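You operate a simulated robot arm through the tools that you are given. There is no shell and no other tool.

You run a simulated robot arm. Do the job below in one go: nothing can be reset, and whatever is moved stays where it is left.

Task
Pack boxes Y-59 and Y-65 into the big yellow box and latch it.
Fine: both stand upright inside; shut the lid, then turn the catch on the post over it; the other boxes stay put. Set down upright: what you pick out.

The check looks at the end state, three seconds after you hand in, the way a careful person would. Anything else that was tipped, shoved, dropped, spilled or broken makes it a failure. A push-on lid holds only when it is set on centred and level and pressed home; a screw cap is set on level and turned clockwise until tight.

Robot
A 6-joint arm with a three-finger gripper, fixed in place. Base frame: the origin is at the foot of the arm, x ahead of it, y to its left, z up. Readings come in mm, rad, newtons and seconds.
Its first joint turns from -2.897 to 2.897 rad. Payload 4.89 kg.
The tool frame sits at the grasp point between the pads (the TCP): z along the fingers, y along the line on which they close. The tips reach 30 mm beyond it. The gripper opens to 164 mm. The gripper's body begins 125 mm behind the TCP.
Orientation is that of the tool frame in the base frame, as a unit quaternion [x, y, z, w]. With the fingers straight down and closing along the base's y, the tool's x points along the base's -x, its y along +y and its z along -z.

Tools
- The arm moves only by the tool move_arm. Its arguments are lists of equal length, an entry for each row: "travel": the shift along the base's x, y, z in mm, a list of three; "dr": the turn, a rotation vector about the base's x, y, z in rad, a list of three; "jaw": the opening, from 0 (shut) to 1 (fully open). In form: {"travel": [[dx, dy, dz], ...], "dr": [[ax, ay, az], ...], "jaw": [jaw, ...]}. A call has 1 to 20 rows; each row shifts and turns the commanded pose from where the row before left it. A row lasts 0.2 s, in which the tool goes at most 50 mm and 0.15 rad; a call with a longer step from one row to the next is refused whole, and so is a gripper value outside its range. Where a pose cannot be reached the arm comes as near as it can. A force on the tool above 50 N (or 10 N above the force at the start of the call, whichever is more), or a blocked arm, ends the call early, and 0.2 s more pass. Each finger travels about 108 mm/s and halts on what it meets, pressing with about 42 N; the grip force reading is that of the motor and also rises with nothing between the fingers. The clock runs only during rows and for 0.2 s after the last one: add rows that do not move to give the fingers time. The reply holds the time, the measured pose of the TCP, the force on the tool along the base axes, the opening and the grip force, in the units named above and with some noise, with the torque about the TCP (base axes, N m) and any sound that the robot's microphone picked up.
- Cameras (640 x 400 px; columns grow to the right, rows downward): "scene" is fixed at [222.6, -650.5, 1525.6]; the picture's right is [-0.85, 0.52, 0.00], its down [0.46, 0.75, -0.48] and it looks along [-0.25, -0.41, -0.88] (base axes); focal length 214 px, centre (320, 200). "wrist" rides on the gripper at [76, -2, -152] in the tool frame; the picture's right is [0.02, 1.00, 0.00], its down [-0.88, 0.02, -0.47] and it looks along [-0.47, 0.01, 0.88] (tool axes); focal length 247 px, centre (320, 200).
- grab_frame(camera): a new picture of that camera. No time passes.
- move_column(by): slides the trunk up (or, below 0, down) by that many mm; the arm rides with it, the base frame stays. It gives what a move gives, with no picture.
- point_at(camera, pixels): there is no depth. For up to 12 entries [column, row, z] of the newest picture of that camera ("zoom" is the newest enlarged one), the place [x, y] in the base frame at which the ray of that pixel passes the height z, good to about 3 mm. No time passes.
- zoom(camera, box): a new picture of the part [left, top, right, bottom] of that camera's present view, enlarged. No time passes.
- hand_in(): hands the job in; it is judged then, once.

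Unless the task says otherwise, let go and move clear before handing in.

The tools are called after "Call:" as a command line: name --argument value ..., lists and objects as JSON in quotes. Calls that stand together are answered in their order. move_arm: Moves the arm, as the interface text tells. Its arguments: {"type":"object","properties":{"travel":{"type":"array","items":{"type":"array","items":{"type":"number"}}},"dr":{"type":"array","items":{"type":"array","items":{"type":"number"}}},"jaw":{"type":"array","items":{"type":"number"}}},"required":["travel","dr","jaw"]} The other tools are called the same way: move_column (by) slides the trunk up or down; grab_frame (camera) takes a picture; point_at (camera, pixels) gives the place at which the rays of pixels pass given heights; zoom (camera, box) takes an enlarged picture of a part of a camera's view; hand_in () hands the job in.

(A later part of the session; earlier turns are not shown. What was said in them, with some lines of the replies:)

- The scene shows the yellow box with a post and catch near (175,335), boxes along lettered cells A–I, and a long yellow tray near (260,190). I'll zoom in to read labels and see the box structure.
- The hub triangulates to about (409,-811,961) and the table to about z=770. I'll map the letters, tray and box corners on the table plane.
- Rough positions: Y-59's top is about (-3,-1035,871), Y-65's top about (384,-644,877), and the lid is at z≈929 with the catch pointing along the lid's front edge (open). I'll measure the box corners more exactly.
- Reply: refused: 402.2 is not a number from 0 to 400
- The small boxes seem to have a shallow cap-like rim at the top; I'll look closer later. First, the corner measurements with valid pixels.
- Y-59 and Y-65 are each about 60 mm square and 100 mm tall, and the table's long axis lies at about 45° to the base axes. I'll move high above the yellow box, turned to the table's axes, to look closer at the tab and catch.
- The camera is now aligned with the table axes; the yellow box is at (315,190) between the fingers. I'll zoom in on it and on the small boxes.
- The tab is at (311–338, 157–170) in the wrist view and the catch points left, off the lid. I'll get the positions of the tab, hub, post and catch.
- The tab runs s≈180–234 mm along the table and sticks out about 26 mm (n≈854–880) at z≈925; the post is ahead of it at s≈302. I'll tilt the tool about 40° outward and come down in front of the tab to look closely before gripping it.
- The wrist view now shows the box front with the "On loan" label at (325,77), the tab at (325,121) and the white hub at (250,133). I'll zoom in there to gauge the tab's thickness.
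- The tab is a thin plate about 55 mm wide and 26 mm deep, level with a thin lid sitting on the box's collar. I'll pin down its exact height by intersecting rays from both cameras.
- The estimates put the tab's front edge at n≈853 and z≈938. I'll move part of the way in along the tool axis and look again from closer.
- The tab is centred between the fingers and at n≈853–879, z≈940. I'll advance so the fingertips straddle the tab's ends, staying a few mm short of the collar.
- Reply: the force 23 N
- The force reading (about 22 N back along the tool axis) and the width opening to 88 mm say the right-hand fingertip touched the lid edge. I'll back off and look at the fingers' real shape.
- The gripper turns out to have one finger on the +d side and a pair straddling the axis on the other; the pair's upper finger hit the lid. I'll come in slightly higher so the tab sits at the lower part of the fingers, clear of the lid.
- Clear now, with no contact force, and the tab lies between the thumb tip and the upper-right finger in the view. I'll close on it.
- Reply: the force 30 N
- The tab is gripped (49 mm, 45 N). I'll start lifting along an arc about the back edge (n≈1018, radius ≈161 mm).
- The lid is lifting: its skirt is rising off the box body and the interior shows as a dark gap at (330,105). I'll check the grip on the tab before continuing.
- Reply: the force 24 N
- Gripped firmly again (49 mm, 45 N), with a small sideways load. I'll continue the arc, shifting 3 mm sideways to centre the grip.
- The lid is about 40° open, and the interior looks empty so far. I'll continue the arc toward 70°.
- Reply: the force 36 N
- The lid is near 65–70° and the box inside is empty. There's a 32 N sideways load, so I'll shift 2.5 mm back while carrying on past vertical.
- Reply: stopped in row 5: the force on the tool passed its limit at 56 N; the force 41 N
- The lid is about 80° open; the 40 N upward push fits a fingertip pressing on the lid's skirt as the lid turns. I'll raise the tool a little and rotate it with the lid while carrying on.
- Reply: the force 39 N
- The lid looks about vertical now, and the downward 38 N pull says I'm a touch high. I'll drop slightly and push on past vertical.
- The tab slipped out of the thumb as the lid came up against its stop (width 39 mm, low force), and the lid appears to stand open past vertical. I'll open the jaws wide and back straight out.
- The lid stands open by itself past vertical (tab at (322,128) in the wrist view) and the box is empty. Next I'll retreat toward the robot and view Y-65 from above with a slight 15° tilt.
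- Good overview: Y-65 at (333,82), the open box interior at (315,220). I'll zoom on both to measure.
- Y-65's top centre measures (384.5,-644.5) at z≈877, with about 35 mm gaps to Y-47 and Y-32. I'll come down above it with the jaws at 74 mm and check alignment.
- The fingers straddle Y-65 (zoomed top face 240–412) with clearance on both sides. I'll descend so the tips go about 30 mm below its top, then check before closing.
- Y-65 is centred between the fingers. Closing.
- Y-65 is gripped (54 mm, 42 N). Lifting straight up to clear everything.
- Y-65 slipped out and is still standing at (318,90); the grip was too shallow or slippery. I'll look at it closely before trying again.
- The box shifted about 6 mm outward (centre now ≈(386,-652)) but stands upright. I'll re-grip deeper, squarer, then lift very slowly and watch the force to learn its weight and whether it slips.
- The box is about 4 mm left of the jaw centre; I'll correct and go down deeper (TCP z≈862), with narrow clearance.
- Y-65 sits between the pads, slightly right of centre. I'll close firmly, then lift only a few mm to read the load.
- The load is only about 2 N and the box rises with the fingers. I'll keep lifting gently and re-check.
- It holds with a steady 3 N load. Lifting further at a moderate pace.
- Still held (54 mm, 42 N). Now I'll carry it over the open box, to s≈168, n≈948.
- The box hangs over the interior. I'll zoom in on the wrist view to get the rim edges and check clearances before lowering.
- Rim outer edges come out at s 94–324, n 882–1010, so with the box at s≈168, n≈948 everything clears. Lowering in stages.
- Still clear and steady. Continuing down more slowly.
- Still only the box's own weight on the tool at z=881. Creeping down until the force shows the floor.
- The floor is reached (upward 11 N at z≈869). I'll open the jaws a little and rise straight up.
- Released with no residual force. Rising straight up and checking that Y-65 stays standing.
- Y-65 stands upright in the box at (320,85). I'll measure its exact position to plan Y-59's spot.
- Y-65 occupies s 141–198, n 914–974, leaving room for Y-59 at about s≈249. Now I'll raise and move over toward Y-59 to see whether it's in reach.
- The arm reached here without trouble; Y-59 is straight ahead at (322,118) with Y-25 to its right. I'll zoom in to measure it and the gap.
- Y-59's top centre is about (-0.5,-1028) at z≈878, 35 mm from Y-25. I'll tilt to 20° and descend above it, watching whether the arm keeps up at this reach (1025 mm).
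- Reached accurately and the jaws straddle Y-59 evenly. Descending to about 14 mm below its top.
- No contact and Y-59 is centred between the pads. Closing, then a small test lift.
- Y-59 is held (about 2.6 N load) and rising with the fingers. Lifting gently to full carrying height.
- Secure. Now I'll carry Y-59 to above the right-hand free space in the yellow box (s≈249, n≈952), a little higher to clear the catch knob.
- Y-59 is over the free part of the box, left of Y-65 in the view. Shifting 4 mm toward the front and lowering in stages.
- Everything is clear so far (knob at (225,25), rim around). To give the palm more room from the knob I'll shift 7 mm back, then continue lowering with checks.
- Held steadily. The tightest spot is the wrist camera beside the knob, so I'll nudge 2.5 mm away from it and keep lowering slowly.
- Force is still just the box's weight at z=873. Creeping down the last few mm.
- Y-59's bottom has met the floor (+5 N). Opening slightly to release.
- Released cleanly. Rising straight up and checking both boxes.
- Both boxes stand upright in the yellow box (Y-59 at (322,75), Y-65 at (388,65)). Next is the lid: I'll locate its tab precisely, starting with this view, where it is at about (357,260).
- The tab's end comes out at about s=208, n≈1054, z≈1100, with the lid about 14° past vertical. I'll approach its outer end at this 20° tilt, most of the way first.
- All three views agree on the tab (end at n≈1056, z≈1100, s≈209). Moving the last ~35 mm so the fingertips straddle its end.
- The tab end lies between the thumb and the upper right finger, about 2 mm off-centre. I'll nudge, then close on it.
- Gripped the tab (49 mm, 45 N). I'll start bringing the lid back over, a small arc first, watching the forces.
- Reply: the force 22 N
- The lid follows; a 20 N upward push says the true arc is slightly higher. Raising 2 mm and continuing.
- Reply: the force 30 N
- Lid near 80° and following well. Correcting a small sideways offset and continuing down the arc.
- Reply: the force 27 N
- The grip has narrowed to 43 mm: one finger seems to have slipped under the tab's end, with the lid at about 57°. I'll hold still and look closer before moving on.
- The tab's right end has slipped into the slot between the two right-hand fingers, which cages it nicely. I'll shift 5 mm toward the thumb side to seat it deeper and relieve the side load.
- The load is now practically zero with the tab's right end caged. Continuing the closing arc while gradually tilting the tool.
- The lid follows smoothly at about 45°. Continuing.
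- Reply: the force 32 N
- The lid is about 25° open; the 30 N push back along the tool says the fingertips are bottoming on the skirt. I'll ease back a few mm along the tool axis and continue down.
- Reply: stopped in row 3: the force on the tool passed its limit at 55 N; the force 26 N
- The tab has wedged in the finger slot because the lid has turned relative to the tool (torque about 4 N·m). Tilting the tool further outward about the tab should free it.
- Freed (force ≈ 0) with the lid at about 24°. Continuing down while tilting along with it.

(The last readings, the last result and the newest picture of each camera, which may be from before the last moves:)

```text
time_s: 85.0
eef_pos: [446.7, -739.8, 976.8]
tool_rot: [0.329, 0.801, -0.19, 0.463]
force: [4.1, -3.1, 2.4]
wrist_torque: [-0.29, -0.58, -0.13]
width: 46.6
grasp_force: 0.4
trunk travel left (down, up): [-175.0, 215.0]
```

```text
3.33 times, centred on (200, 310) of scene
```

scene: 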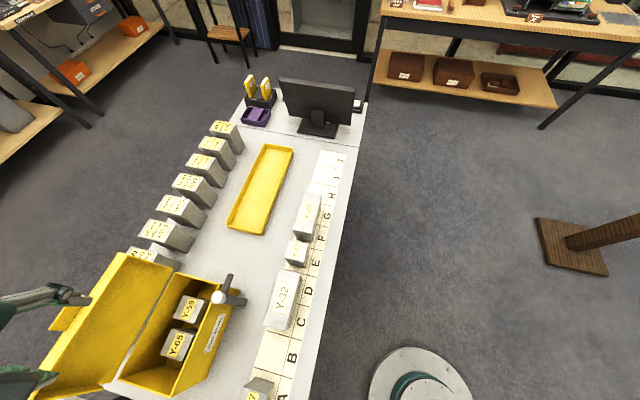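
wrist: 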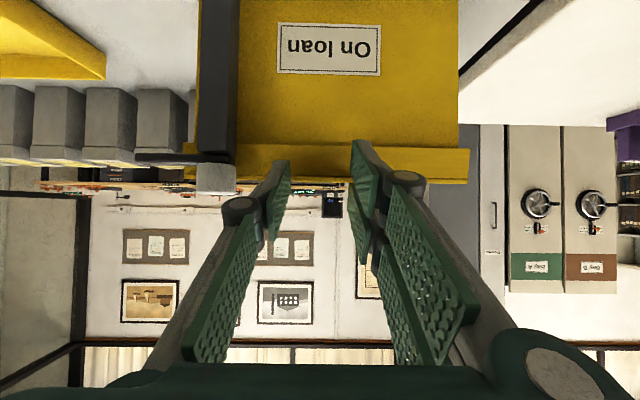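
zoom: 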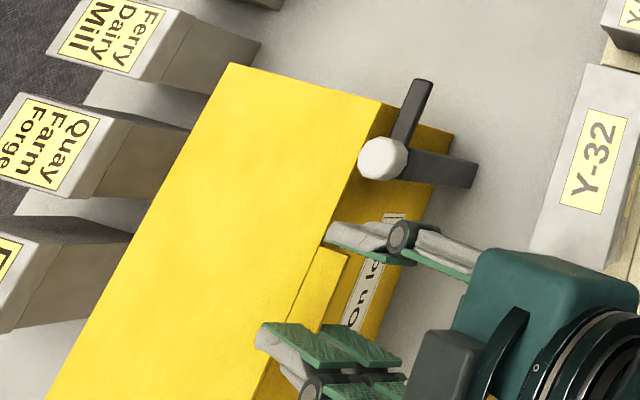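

The lid is nearly shut, about 10°. Two more small steps down.

Call:
move_arm --travel '[[-1.4, 1.4, -8.2], [-1.2, 1.2, -8.2], [0, 0, 0]]' --dr '[[-0.0245, -0.0249, 0], [-0.0245, -0.0249, 0], [0, 0, 0]]' --jaw '[0.28, 0.28, 0.28]'

Call:
zoom --camera "wrist" --box '[190, 100, 490, 230]'

Call:
zoom --camera "scene" --box '[150, 260, 270, 350]'

```text
time_s: 85.8
eef_pos: [446.3, -738.4, 959.0]
tool_rot: [0.323, 0.784, -0.201, 0.49]
force: [27.5, -24.3, 4.8]
wrist_torque: [-1.01, -1.37, -1.08]
width: 46.6
grasp_force: 0.2
trunk travel left (down, up): [-175.0, 215.0]
```

```text
2.13 times, centred on (340, 165) of wrist
```

zoom: 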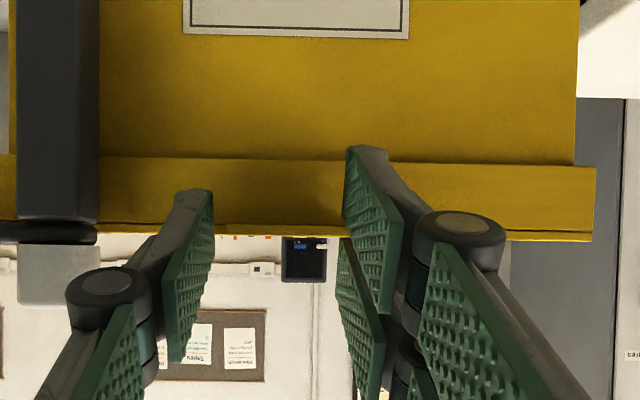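

```text
4.44 times, centred on (210, 305) of scene
```

zoom: 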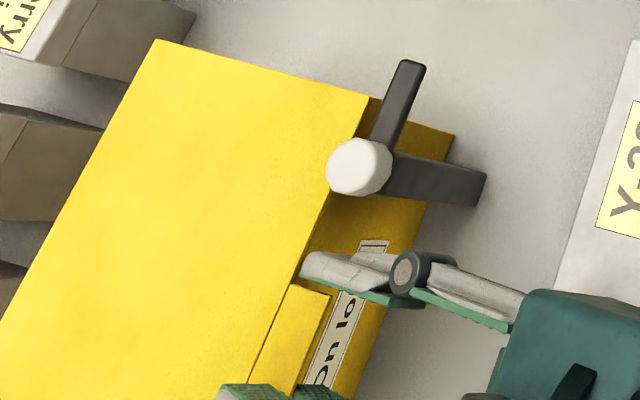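

The lid looks flush again, with the tab's end still in the finger slot and some pull on it. I'll relieve that and open the jaws to disengage.

Call:
move_arm --travel '[[1.1, -1.05, 0], [0, 0, 0], [0, 0, 0], [0, 0, 0]]' --dr '[[0, 0, 0], [0, 0, 0], [0, 0, 0], [0, 0, 0]]' --jaw '[0.3, 0.36, 0.41, 0.43]'

Call:
zoom --camera "wrist" --box '[190, 100, 490, 230]'

Call:
zoom --camera "scene" --box '[150, 260, 270, 350]'

```text
time_s: 86.8
eef_pos: [445.7, -737.0, 960.3]
tool_rot: [0.322, 0.785, -0.199, 0.491]
force: [-0.7, -1.1, -0.1]
wrist_torque: [0.06, -0.05, 0.12]
width: 70.5
grasp_force: 0.1
trunk travel left (down, up): [-175.0, 215.0]
```

```text
2.13 times, centred on (340, 165) of wrist
```

zoom: 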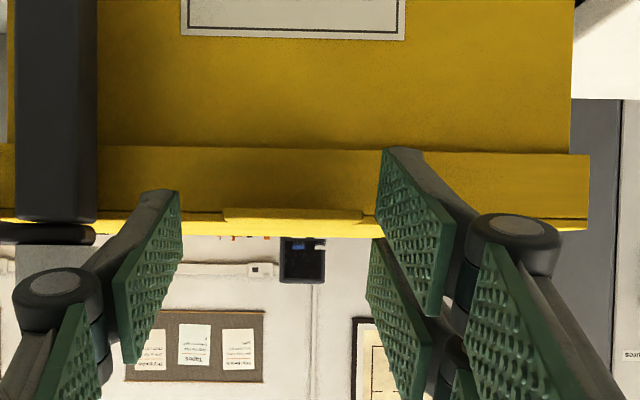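

```text
4.44 times, centred on (210, 305) of scene
```

zoom: 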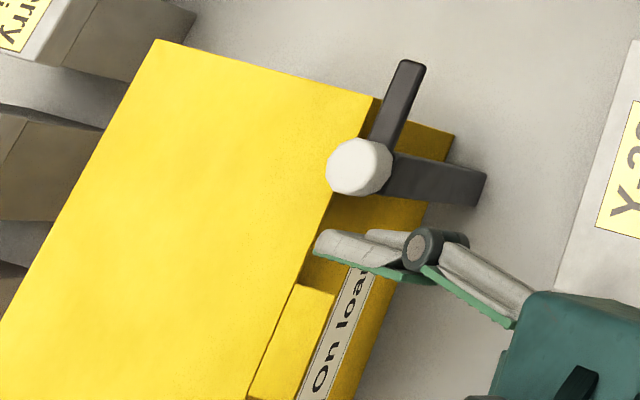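

The tab is free and the lid dropped the last few millimetres shut, with no force left. I'll back straight out, then bring the tool upright and view the catch and lid from above.

Call:
move_arm --travel '[[-17, 16.8, 12], [-17, 16.8, 12], [-17, 16.8, 12], [-5, 5, 25], [-5, 5, 30], [-5, 5, 30], [-5, 5, 30], [0, 0, 0], [0, 0, 0], [0, 0, 0], [0, 0, 0], [0, 0, 0]]' --dr '[[0, 0, 0], [0, 0, 0], [0, 0, 0], [0.098, 0.0996, 0], [0.098, 0.0996, 0], [0.098, 0.0996, 0], [0.098, 0.0996, 0], [0.098, 0.0996, 0], [0.098, 0.0996, 0], [0.098, 0.0996, 0], [0.0963, 0.0979, 0], [0, 0, 0]]' --jaw '[0.43, 0.43, 0.43, 0.43, 0.43, 0.43, 0.43, 0.43, 0.43, 0.43, 0.43, 0.43]'

Call:
grab_frame --camera "wrist"

Call:
grab_frame --camera "scene"

```text
time_s: 89.3
eef_pos: [375.2, -666.9, 1110.3]
tool_rot: [0.38, 0.925, -0.001, 0.0]
force: [0.1, -1.8, -0.4]
wrist_torque: [0.06, 0.05, 0.0]
width: 70.1
grasp_force: 0.0
trunk travel left (down, up): [-175.0, 215.0]
```

```text
taken
```

wrist: 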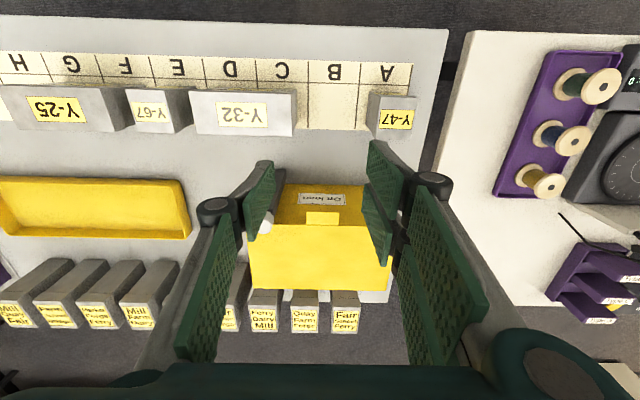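

```text
taken
```

scene: 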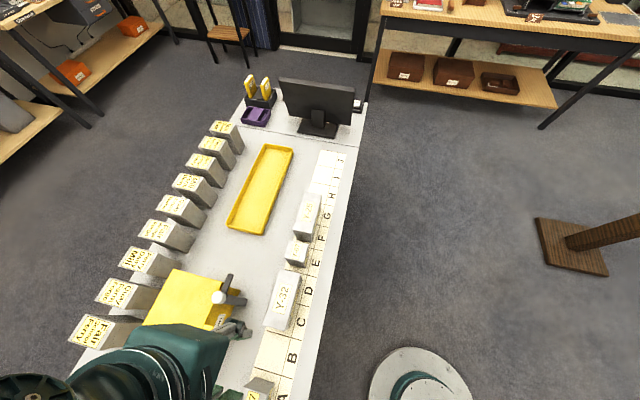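

The lid is down and every other box is where it was. Now moving to look at the catch knob from above.

Call:
move_arm --travel '[[-5.6, -31.9, 0], [-5.6, -31.9, 0], [-5.7, -31.8, 0], [0, 0, 0]]' --dr '[[0, 0, 0], [0, 0, 0], [0, 0, 0], [0, 0, 0]]' --jaw '[0.43, 0.43, 0.43, 0.43]'

Call:
zoom --camera "wrist" --box '[220, 110, 460, 300]'

Call:
zoom --camera "scene" --box '[180, 260, 260, 320]'

```text
time_s: 90.3
eef_pos: [358.1, -761.6, 1110.2]
tool_rot: [0.38, 0.925, -0.002, 0.0]
force: [-0.4, -0.5, -0.7]
wrist_torque: [0.1, -0.01, -0.02]
width: 70.6
grasp_force: 0.1
trunk travel left (down, up): [-175.0, 215.0]
```

```text
2.11 times, centred on (340, 205) of wrist
```

zoom: 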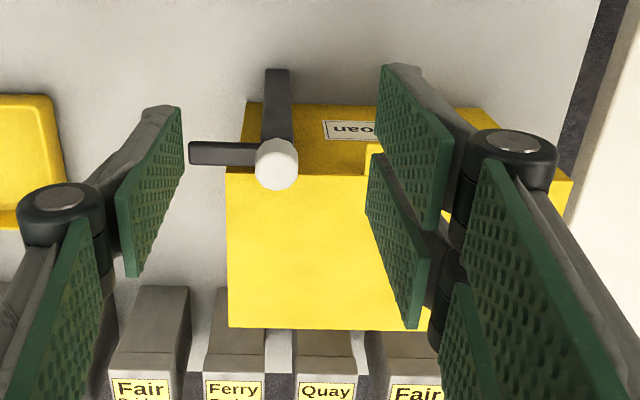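

```text
6.67 times, centred on (220, 290) of scene
```

zoom: 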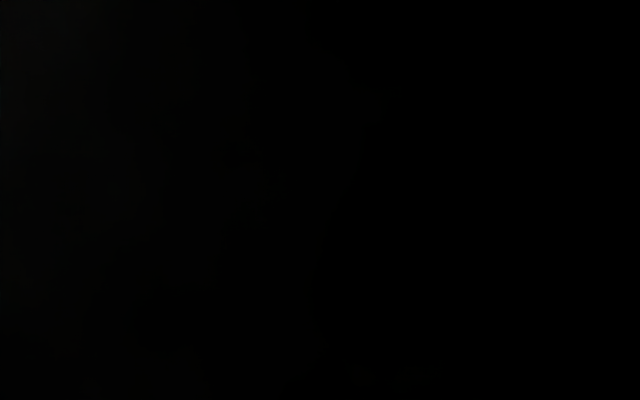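

Call:
point_at --camera "wrist" --pixels '[[320.5, 191.7, 975], [309, 191, 975], [331, 191, 975], [278.5, 178, 948], [297, 176, 948], [296, 188, 940], [297, 260, 940], [421, 189, 940]]'

Call:
zoom --camera "wrist" --box '[260, 140, 360, 220]'

```text
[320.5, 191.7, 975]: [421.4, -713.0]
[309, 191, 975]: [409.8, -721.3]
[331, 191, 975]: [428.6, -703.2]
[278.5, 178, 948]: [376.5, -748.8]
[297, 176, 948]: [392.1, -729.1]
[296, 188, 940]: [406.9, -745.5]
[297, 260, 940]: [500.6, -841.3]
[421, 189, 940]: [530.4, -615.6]
```

```text
5.00 times, centred on (310, 180) of wrist
```

zoom: 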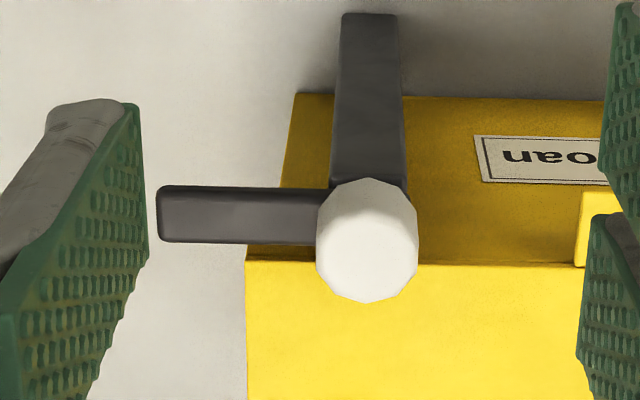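

The wrist point lookup used an older frame, so I'll query this newest zoom instead: knob top centre (367,250), arm tip (160,215), lid corner (246,262).

Call:
point_at --camera "zoom" --pixels '[[367, 250, 975], [316, 250, 975], [418, 250, 975], [367, 302, 975], [367, 200, 975], [160, 210, 948], [162, 242, 948], [300, 243, 948], [300, 193, 948], [246, 262, 940], [602, 268, 940]]'

```text
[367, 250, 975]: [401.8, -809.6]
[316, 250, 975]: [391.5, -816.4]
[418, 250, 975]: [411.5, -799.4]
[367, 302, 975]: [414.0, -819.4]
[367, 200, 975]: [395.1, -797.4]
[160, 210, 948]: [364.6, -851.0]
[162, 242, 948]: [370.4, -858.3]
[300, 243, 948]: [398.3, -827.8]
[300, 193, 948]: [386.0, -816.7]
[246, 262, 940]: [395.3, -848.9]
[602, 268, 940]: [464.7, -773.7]
```

The knob is at about (403.4,-807.3), roughly 28 mm across, top at z≈975. I'll centre the upright gripper over it and come down part-way to check centring.

Call:
move_arm --travel '[[22.6, -22.8, 0], [22.7, -22.9, -20], [0, 0, -35], [0, 0, -35], [0, 0, 0]]' --dr '[[0, 0, 0], [0, 0, 0], [0, 0, 0], [0, 0, 0], [0, 0, 0]]' --jaw '[0.4, 0.4, 0.4, 0.4, 0.4]'

Call:
zoom --camera "wrist" --box '[220, 120, 420, 260]'

```text
time_s: 91.5
eef_pos: [403.5, -809.7, 1022.6]
tool_rot: [0.38, 0.925, -0.002, 0.0]
force: [0.4, -0.1, 0.2]
wrist_torque: [0.04, 0.03, -0.01]
width: 65.7
grasp_force: 0.1
trunk travel left (down, up): [-175.0, 215.0]
```

```text
2.86 times, centred on (320, 190) of wrist
```

zoom: 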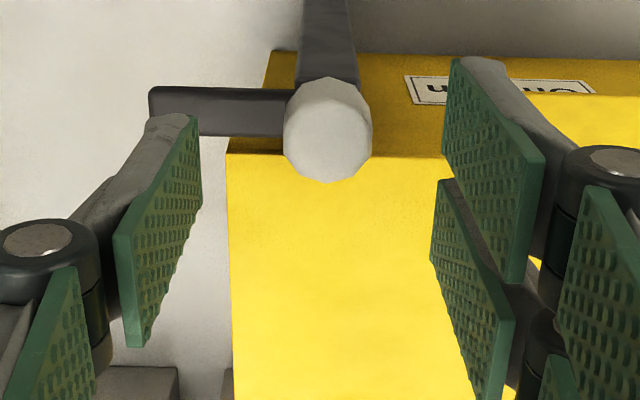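

The knob is about 2 mm right of centre; I'll correct that and lower until the fingertips are around it, just above the catch arm.

Call:
move_arm --travel '[[2, 0.6, -12], [0, 0, -12], [0, 0, -8], [0, 0, -4], [0, 0, 0]]' --dr '[[0, 0, 0], [0, 0, 0], [0, 0, 0], [0, 0, 0], [0, 0, 0]]' --jaw '[0.4, 0.4, 0.4, 0.4, 0.4]'

Call:
zoom --camera "wrist" --box '[220, 120, 420, 260]'

```text
time_s: 92.8
eef_pos: [405.2, -808.3, 984.3]
tool_rot: [0.38, 0.925, -0.001, 0.001]
force: [1.1, -0.2, 5.2]
wrist_torque: [-0.1, 0.12, -0.02]
width: 65.7
grasp_force: 0.1
trunk travel left (down, up): [-175.0, 215.0]
```

```text
2.86 times, centred on (320, 190) of wrist
```

zoom: 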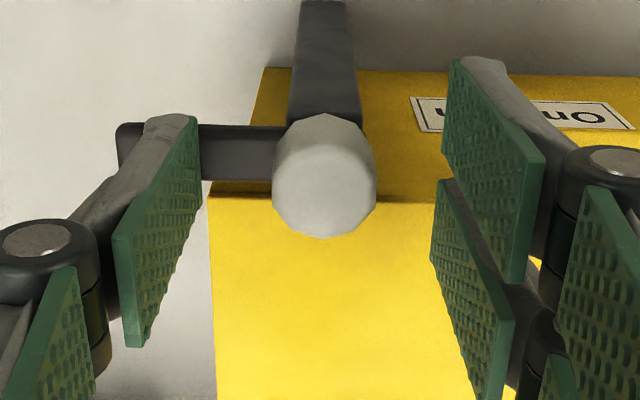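

A 5 N upward touch says the thumb tip reached the catch arm. Raising 2 mm and closing on the knob.

Call:
move_arm --travel '[[0, 0, 2.5], [0, 0, 0], [0, 0, 0], [0, 0, 0], [0, 0, 0]]' --dr '[[0, 0, 0], [0, 0, 0], [0, 0, 0], [0, 0, 0], [0, 0, 0]]' --jaw '[0.35, 0.27, 0.2, 0.1, 0.1]'

Call:
zoom --camera "wrist" --box '[220, 120, 420, 260]'

```text
time_s: 94.0
eef_pos: [404.2, -808.3, 987.9]
tool_rot: [0.381, 0.925, -0.002, 0.0]
force: [0.8, 3.8, -3.5]
wrist_torque: [0.09, -0.04, -0.01]
width: 26.6
grasp_force: 44.9
trunk travel left (down, up): [-175.0, 215.0]
```

```text
2.86 times, centred on (320, 190) of wrist
```

zoom: 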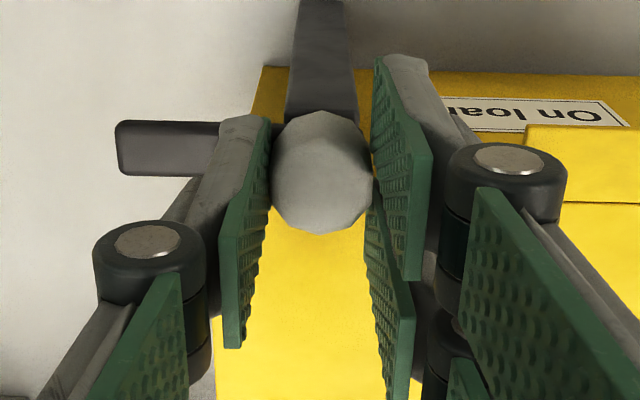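

The knob is gripped well centred (27 mm, 45 N, little side force). Turning it by +z rotation (arm from along-the-edge toward over the lid), a small test first.

Call:
move_arm --travel '[[0, 0, 0], [0, 0, 0], [0, 0, 0], [0, 0, 0]]' --dr '[[0, 0, 0.08], [0, 0, 0.1], [0, 0, 0.1], [0, 0, 0]]' --jaw '[0.1, 0.1, 0.1, 0.1]'

Call:
zoom --camera "wrist" --box '[200, 100, 440, 270]'

```text
time_s: 95.0
eef_pos: [404.6, -809.1, 986.8]
tool_rot: [0.247, 0.969, -0.002, 0.001]
force: [9.3, -12.1, 4.6]
wrist_torque: [-0.51, -0.63, -0.03]
width: 26.6
grasp_force: 44.7
trunk travel left (down, up): [-175.0, 215.0]
```

```text
2.35 times, centred on (320, 185) of wrist
```

zoom: 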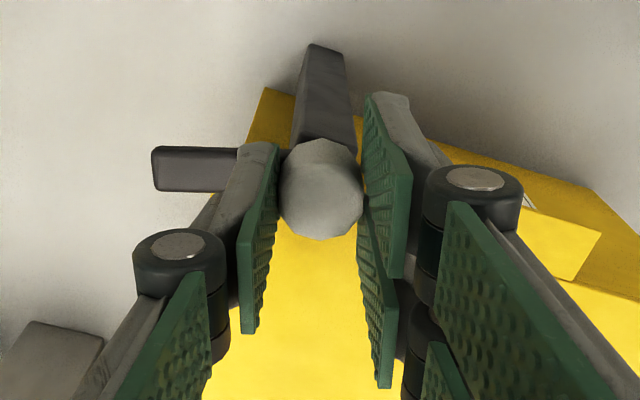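

The catch arm turns with the knob (still horizontal in the rotating view while the box tilts). Continuing the turn.

Call:
move_arm --travel '[[0, 0, 0], [0, 0, 0], [0, 0, 0], [0, 0, 0], [0, 0, 0], [0, 0, 0], [0, 0, 0]]' --dr '[[0, 0, 0.1], [0, 0, 0.11], [0, 0, 0.11], [0, 0, 0.11], [0, 0, 0.11], [0, 0, 0.1], [0, 0, 0]]' --jaw '[0.1, 0.1, 0.1, 0.1, 0.1, 0.1, 0.1]'

Call:
zoom --camera "wrist" --box '[200, 100, 440, 270]'

```text
time_s: 96.5
eef_pos: [405.0, -808.3, 987.3]
tool_rot: [-0.07, 0.998, 0.0, 0.001]
force: [14.6, -13.7, 25.0]
wrist_torque: [-0.36, -0.66, 0.03]
width: 26.5
grasp_force: 44.9
trunk travel left (down, up): [-175.0, 215.0]
```

```text
2.35 times, centred on (320, 185) of wrist
```

zoom: 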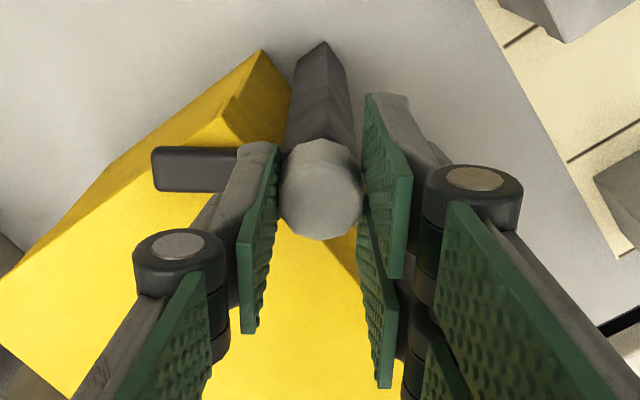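

Turned about 53° with the arm now coming over the lid edge. There's 25 N of upward push, so I'll ease up half a millimetre and finish the quarter turn.

Call:
move_arm --travel '[[0, 0, 0.6], [0, 0, 0], [0, 0, 0], [0, 0, 0]]' --dr '[[0, 0, 0.05], [0, 0, 0.1], [0, 0, 0.1], [0, 0, 0]]' --jaw '[0.1, 0.1, 0.1, 0.1]'

Call:
zoom --camera "wrist" --box '[200, 100, 440, 270]'

```text
time_s: 97.5
eef_pos: [404.5, -808.1, 986.4]
tool_rot: [-0.194, 0.981, -0.002, 0.001]
force: [12.5, -18.3, 3.8]
wrist_torque: [-0.64, -0.23, 0.02]
width: 26.8
grasp_force: 44.9
trunk travel left (down, up): [-175.0, 215.0]
```

```text
2.35 times, centred on (320, 185) of wrist
```

zoom: 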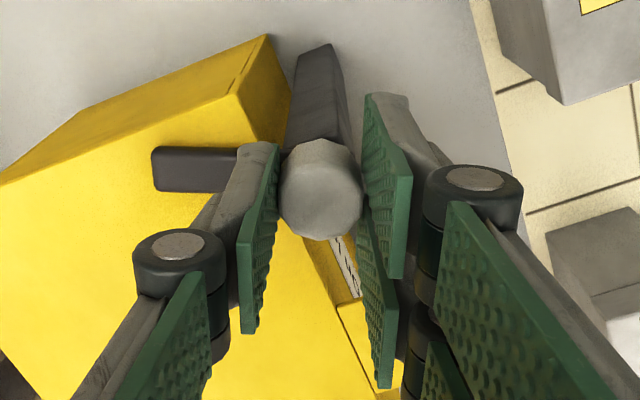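

Good, 67° turned and low vertical load. Finishing the last ~23°.

Call:
move_arm --travel '[[0, 0, 0], [0, 0, 0], [0, 0, 0], [0, 0, 0], [0, 0, 0]]' --dr '[[0, 0, 0.09], [0, 0, 0.1], [0, 0, 0.1], [0, 0, 0.1], [0, 0, 0]]' --jaw '[0.1, 0.1, 0.1, 0.1, 0.1]'

Call:
zoom --camera "wrist" --box '[200, 100, 440, 270]'

Call:
grab_frame --camera "scene"

```text
time_s: 98.8
eef_pos: [405.8, -808.3, 987.3]
tool_rot: [-0.381, 0.924, -0.001, 0.001]
force: [19.5, -12.6, 0.5]
wrist_torque: [-0.12, -0.9, 0.06]
width: 26.7
grasp_force: 45.3
trunk travel left (down, up): [-175.0, 215.0]
```

```text
2.35 times, centred on (320, 185) of wrist
```

zoom: 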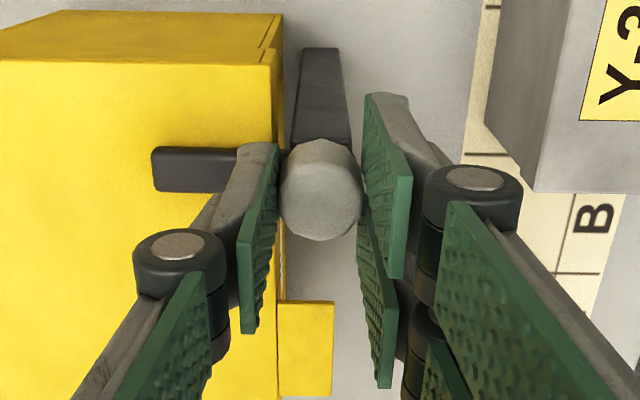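

```text
taken
```

scene: 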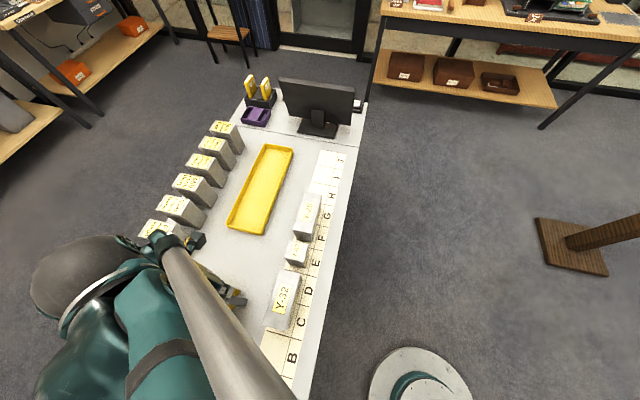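

The catch arm now points straight over the lid, at right angles to its front edge. Releasing the knob and rising.

Call:
move_arm --travel '[[0, 0, 0], [0, 0, 0], [0, 0, 0], [0, 0, 15], [0, 0, 35], [0, 0, 45], [0, 0, 45], [0, 0, 0]]' --dr '[[0, 0, 0], [0, 0, 0], [0, 0, 0], [0, 0, 0], [0, 0, 0], [0, 0, 0], [0, 0, 0], [0, 0, 0]]' --jaw '[0.2, 0.3, 0.35, 0.35, 0.35, 0.35, 0.35, 0.35]'

Call:
grab_frame --camera "wrist"

Call:
zoom --camera "wrist" --box '[180, 80, 440, 270]'

```text
time_s: 100.5
eef_pos: [405.7, -811.1, 1131.0]
tool_rot: [-0.381, 0.925, 0.0, 0.001]
force: [0.0, 1.2, 0.9]
wrist_torque: [-0.06, -0.02, 0.0]
width: 57.3
grasp_force: 0.0
trunk travel left (down, up): [-175.0, 215.0]
```

```text
taken
```

wrist: 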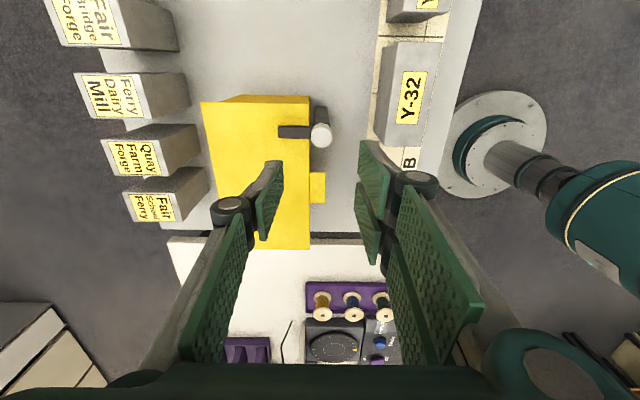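

```text
2.11 times, centred on (310, 175) of wrist
```

zoom: 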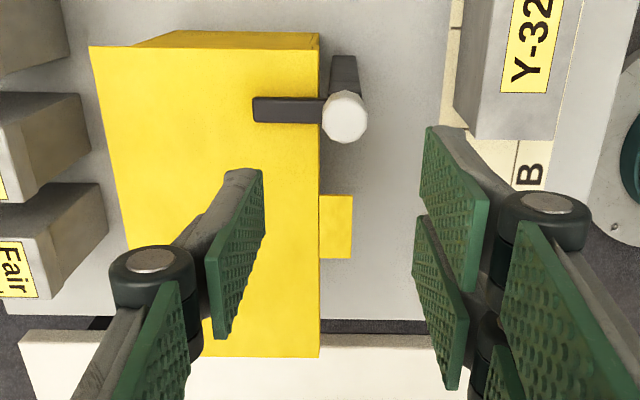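

The catch lies across the lid and stays there. I'll pull the arm clear so the fixed camera can verify everything.

Call:
move_arm --travel '[[-30, 29, 20], [-33, 32, 15], [-33, 32, 15], [-33, 32, 15], [-33, 32, 15], [-33, 32, 15], [-33, 32, 15], [0, 0, 0]]' --dr '[[0, 0, 0], [0, 0, -0.1], [0, 0, -0.1], [0, 0, -0.1], [0, 0, -0.1], [0, 0, -0.1], [0, 0, -0.1], [0, 0, 0]]' --jaw '[0.35, 0.35, 0.35, 0.35, 0.35, 0.35, 0.35, 0.35]'

Call:
grab_frame --camera "scene"

Call:
grab_frame --camera "wrist"

```text
time_s: 102.3
eef_pos: [171.6, -584.8, 1237.5]
tool_rot: [-0.09, 0.996, -0.002, 0.001]
force: [0.3, 0.8, 0.4]
wrist_torque: [-0.17, -0.08, 0.0]
width: 57.2
grasp_force: 0.1
trunk travel left (down, up): [-175.0, 215.0]
```

```text
taken
```

scene: 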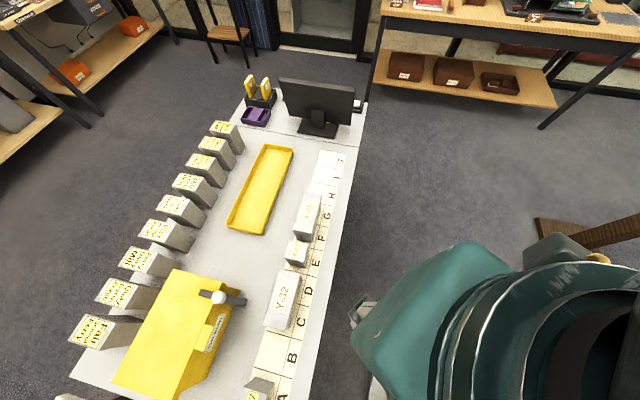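

```text
taken
```

wrist: 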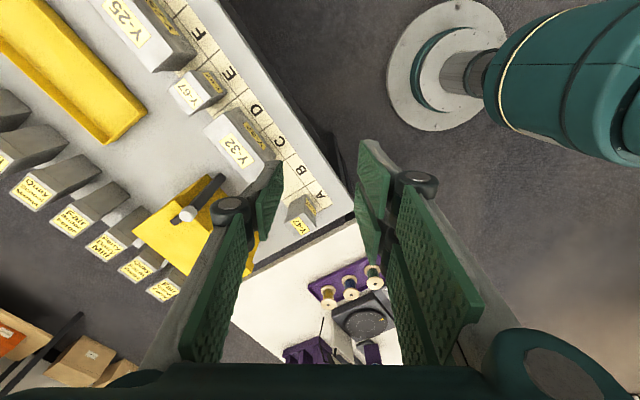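

Now a close look at the latched box and the surroundings in the scene camera.

Call:
zoom --camera "scene" --box '[100, 250, 270, 400]'

Call:
zoom --camera "scene" --box '[185, 265, 255, 320]'

Call:
zoom --camera "scene" --box '[200, 100, 360, 300]'

```text
2.67 times, centred on (185, 325) of scene
```

zoom: 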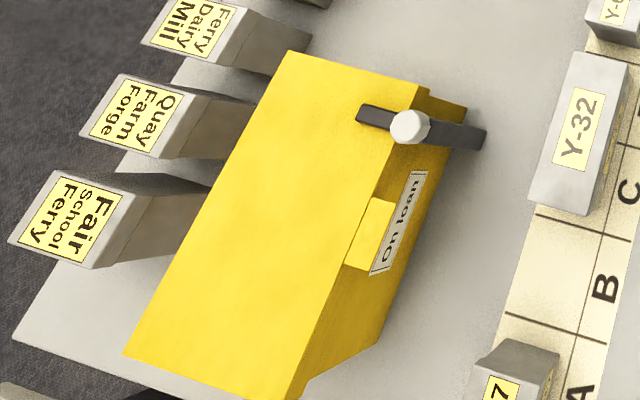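

```text
7.27 times, centred on (220, 292) of scene
```

zoom: 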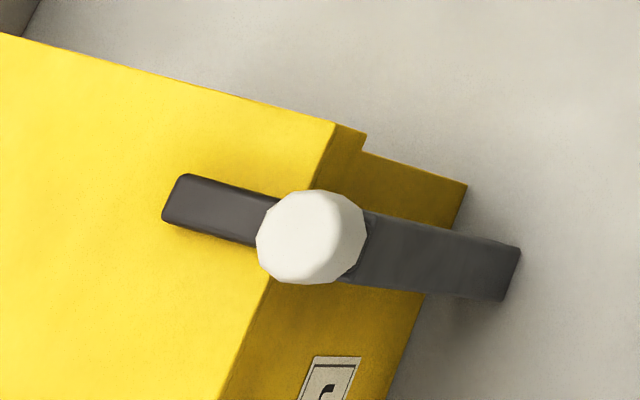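

```text
2.00 times, centred on (280, 200) of scene
```

zoom: 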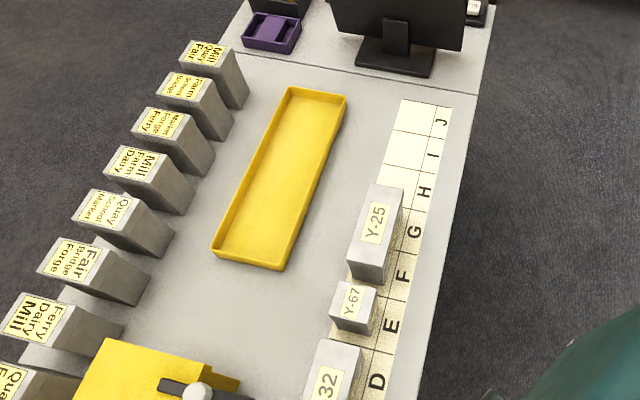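

The catch lies across the lid, Y-25, Y-67, Y-32, Y-47 and all the back-row boxes stand untouched. To be sure the lid is fully down, I'll repeat the exact zoom used right after closing and compare the lid corner (then at (374,97)).

Call:
zoom --camera "scene" --box '[150, 260, 270, 350]'

Call:
zoom --camera "scene" --box '[180, 280, 250, 340]'

Call:
zoom --camera "scene" --box '[110, 250, 270, 350]'

```text
4.44 times, centred on (210, 305) of scene
```

zoom: 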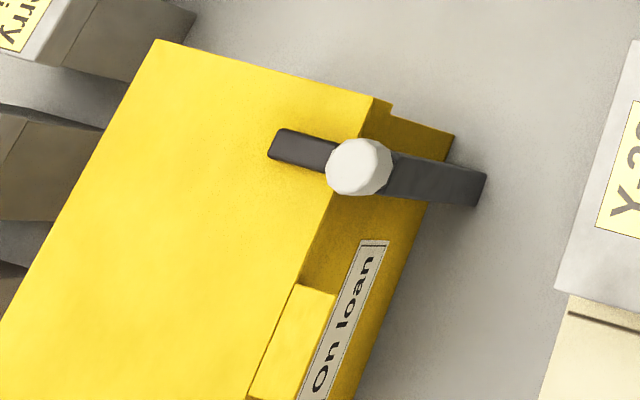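

```text
6.67 times, centred on (215, 310) of scene
```

zoom: 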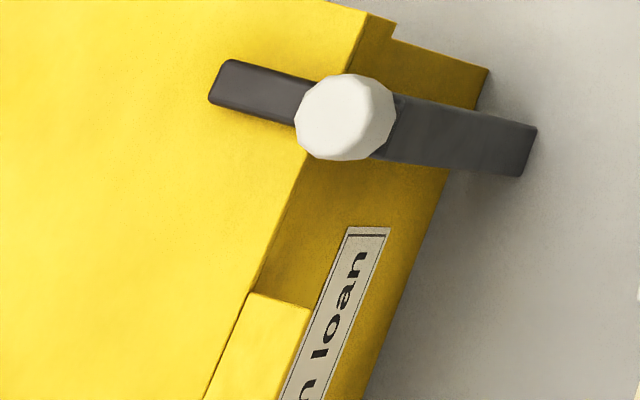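

```text
4.00 times, centred on (190, 300) of scene
```

zoom: 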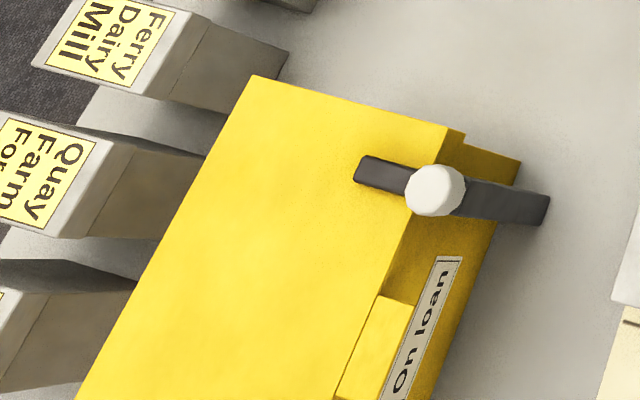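

The lid corner at (367,12), the tab corners and the body outline match the pictures from before I opened the box, so the lid is fully down. The catch now lies across it. Y-59 and Y-65 stood upright inside when I last saw them, the other boxes look unmoved, and the arm is clear. Handing in.

Call:
hand_in

```text
The job is handed in.
```

Boxes Y-59 and Y-65 are packed in the big yellow box, the lid is shut and the catch is turned over it. The job is handed in.

- **Boxes:** both were standing upright inside when I last saw them, just before closing the lid. I could not see inside after that.
- **Lid and catch:** the lid's corner and tab sit in the same place in the pictures as before I opened it. The catch arm points straight over the lid.
- **Other boxes:** Y-25, Y-67, Y-32, Y-47 and the back row look unmoved.
- **First try at Y-65:** it slipped out of the grip and shifted about 6 mm, but stayed upright. The second, deeper grip held.
- **Closing the lid:** the tab jammed briefly between two fingers. I freed it by tilting the tool, and the lid dropped the last few millimetres on its own.
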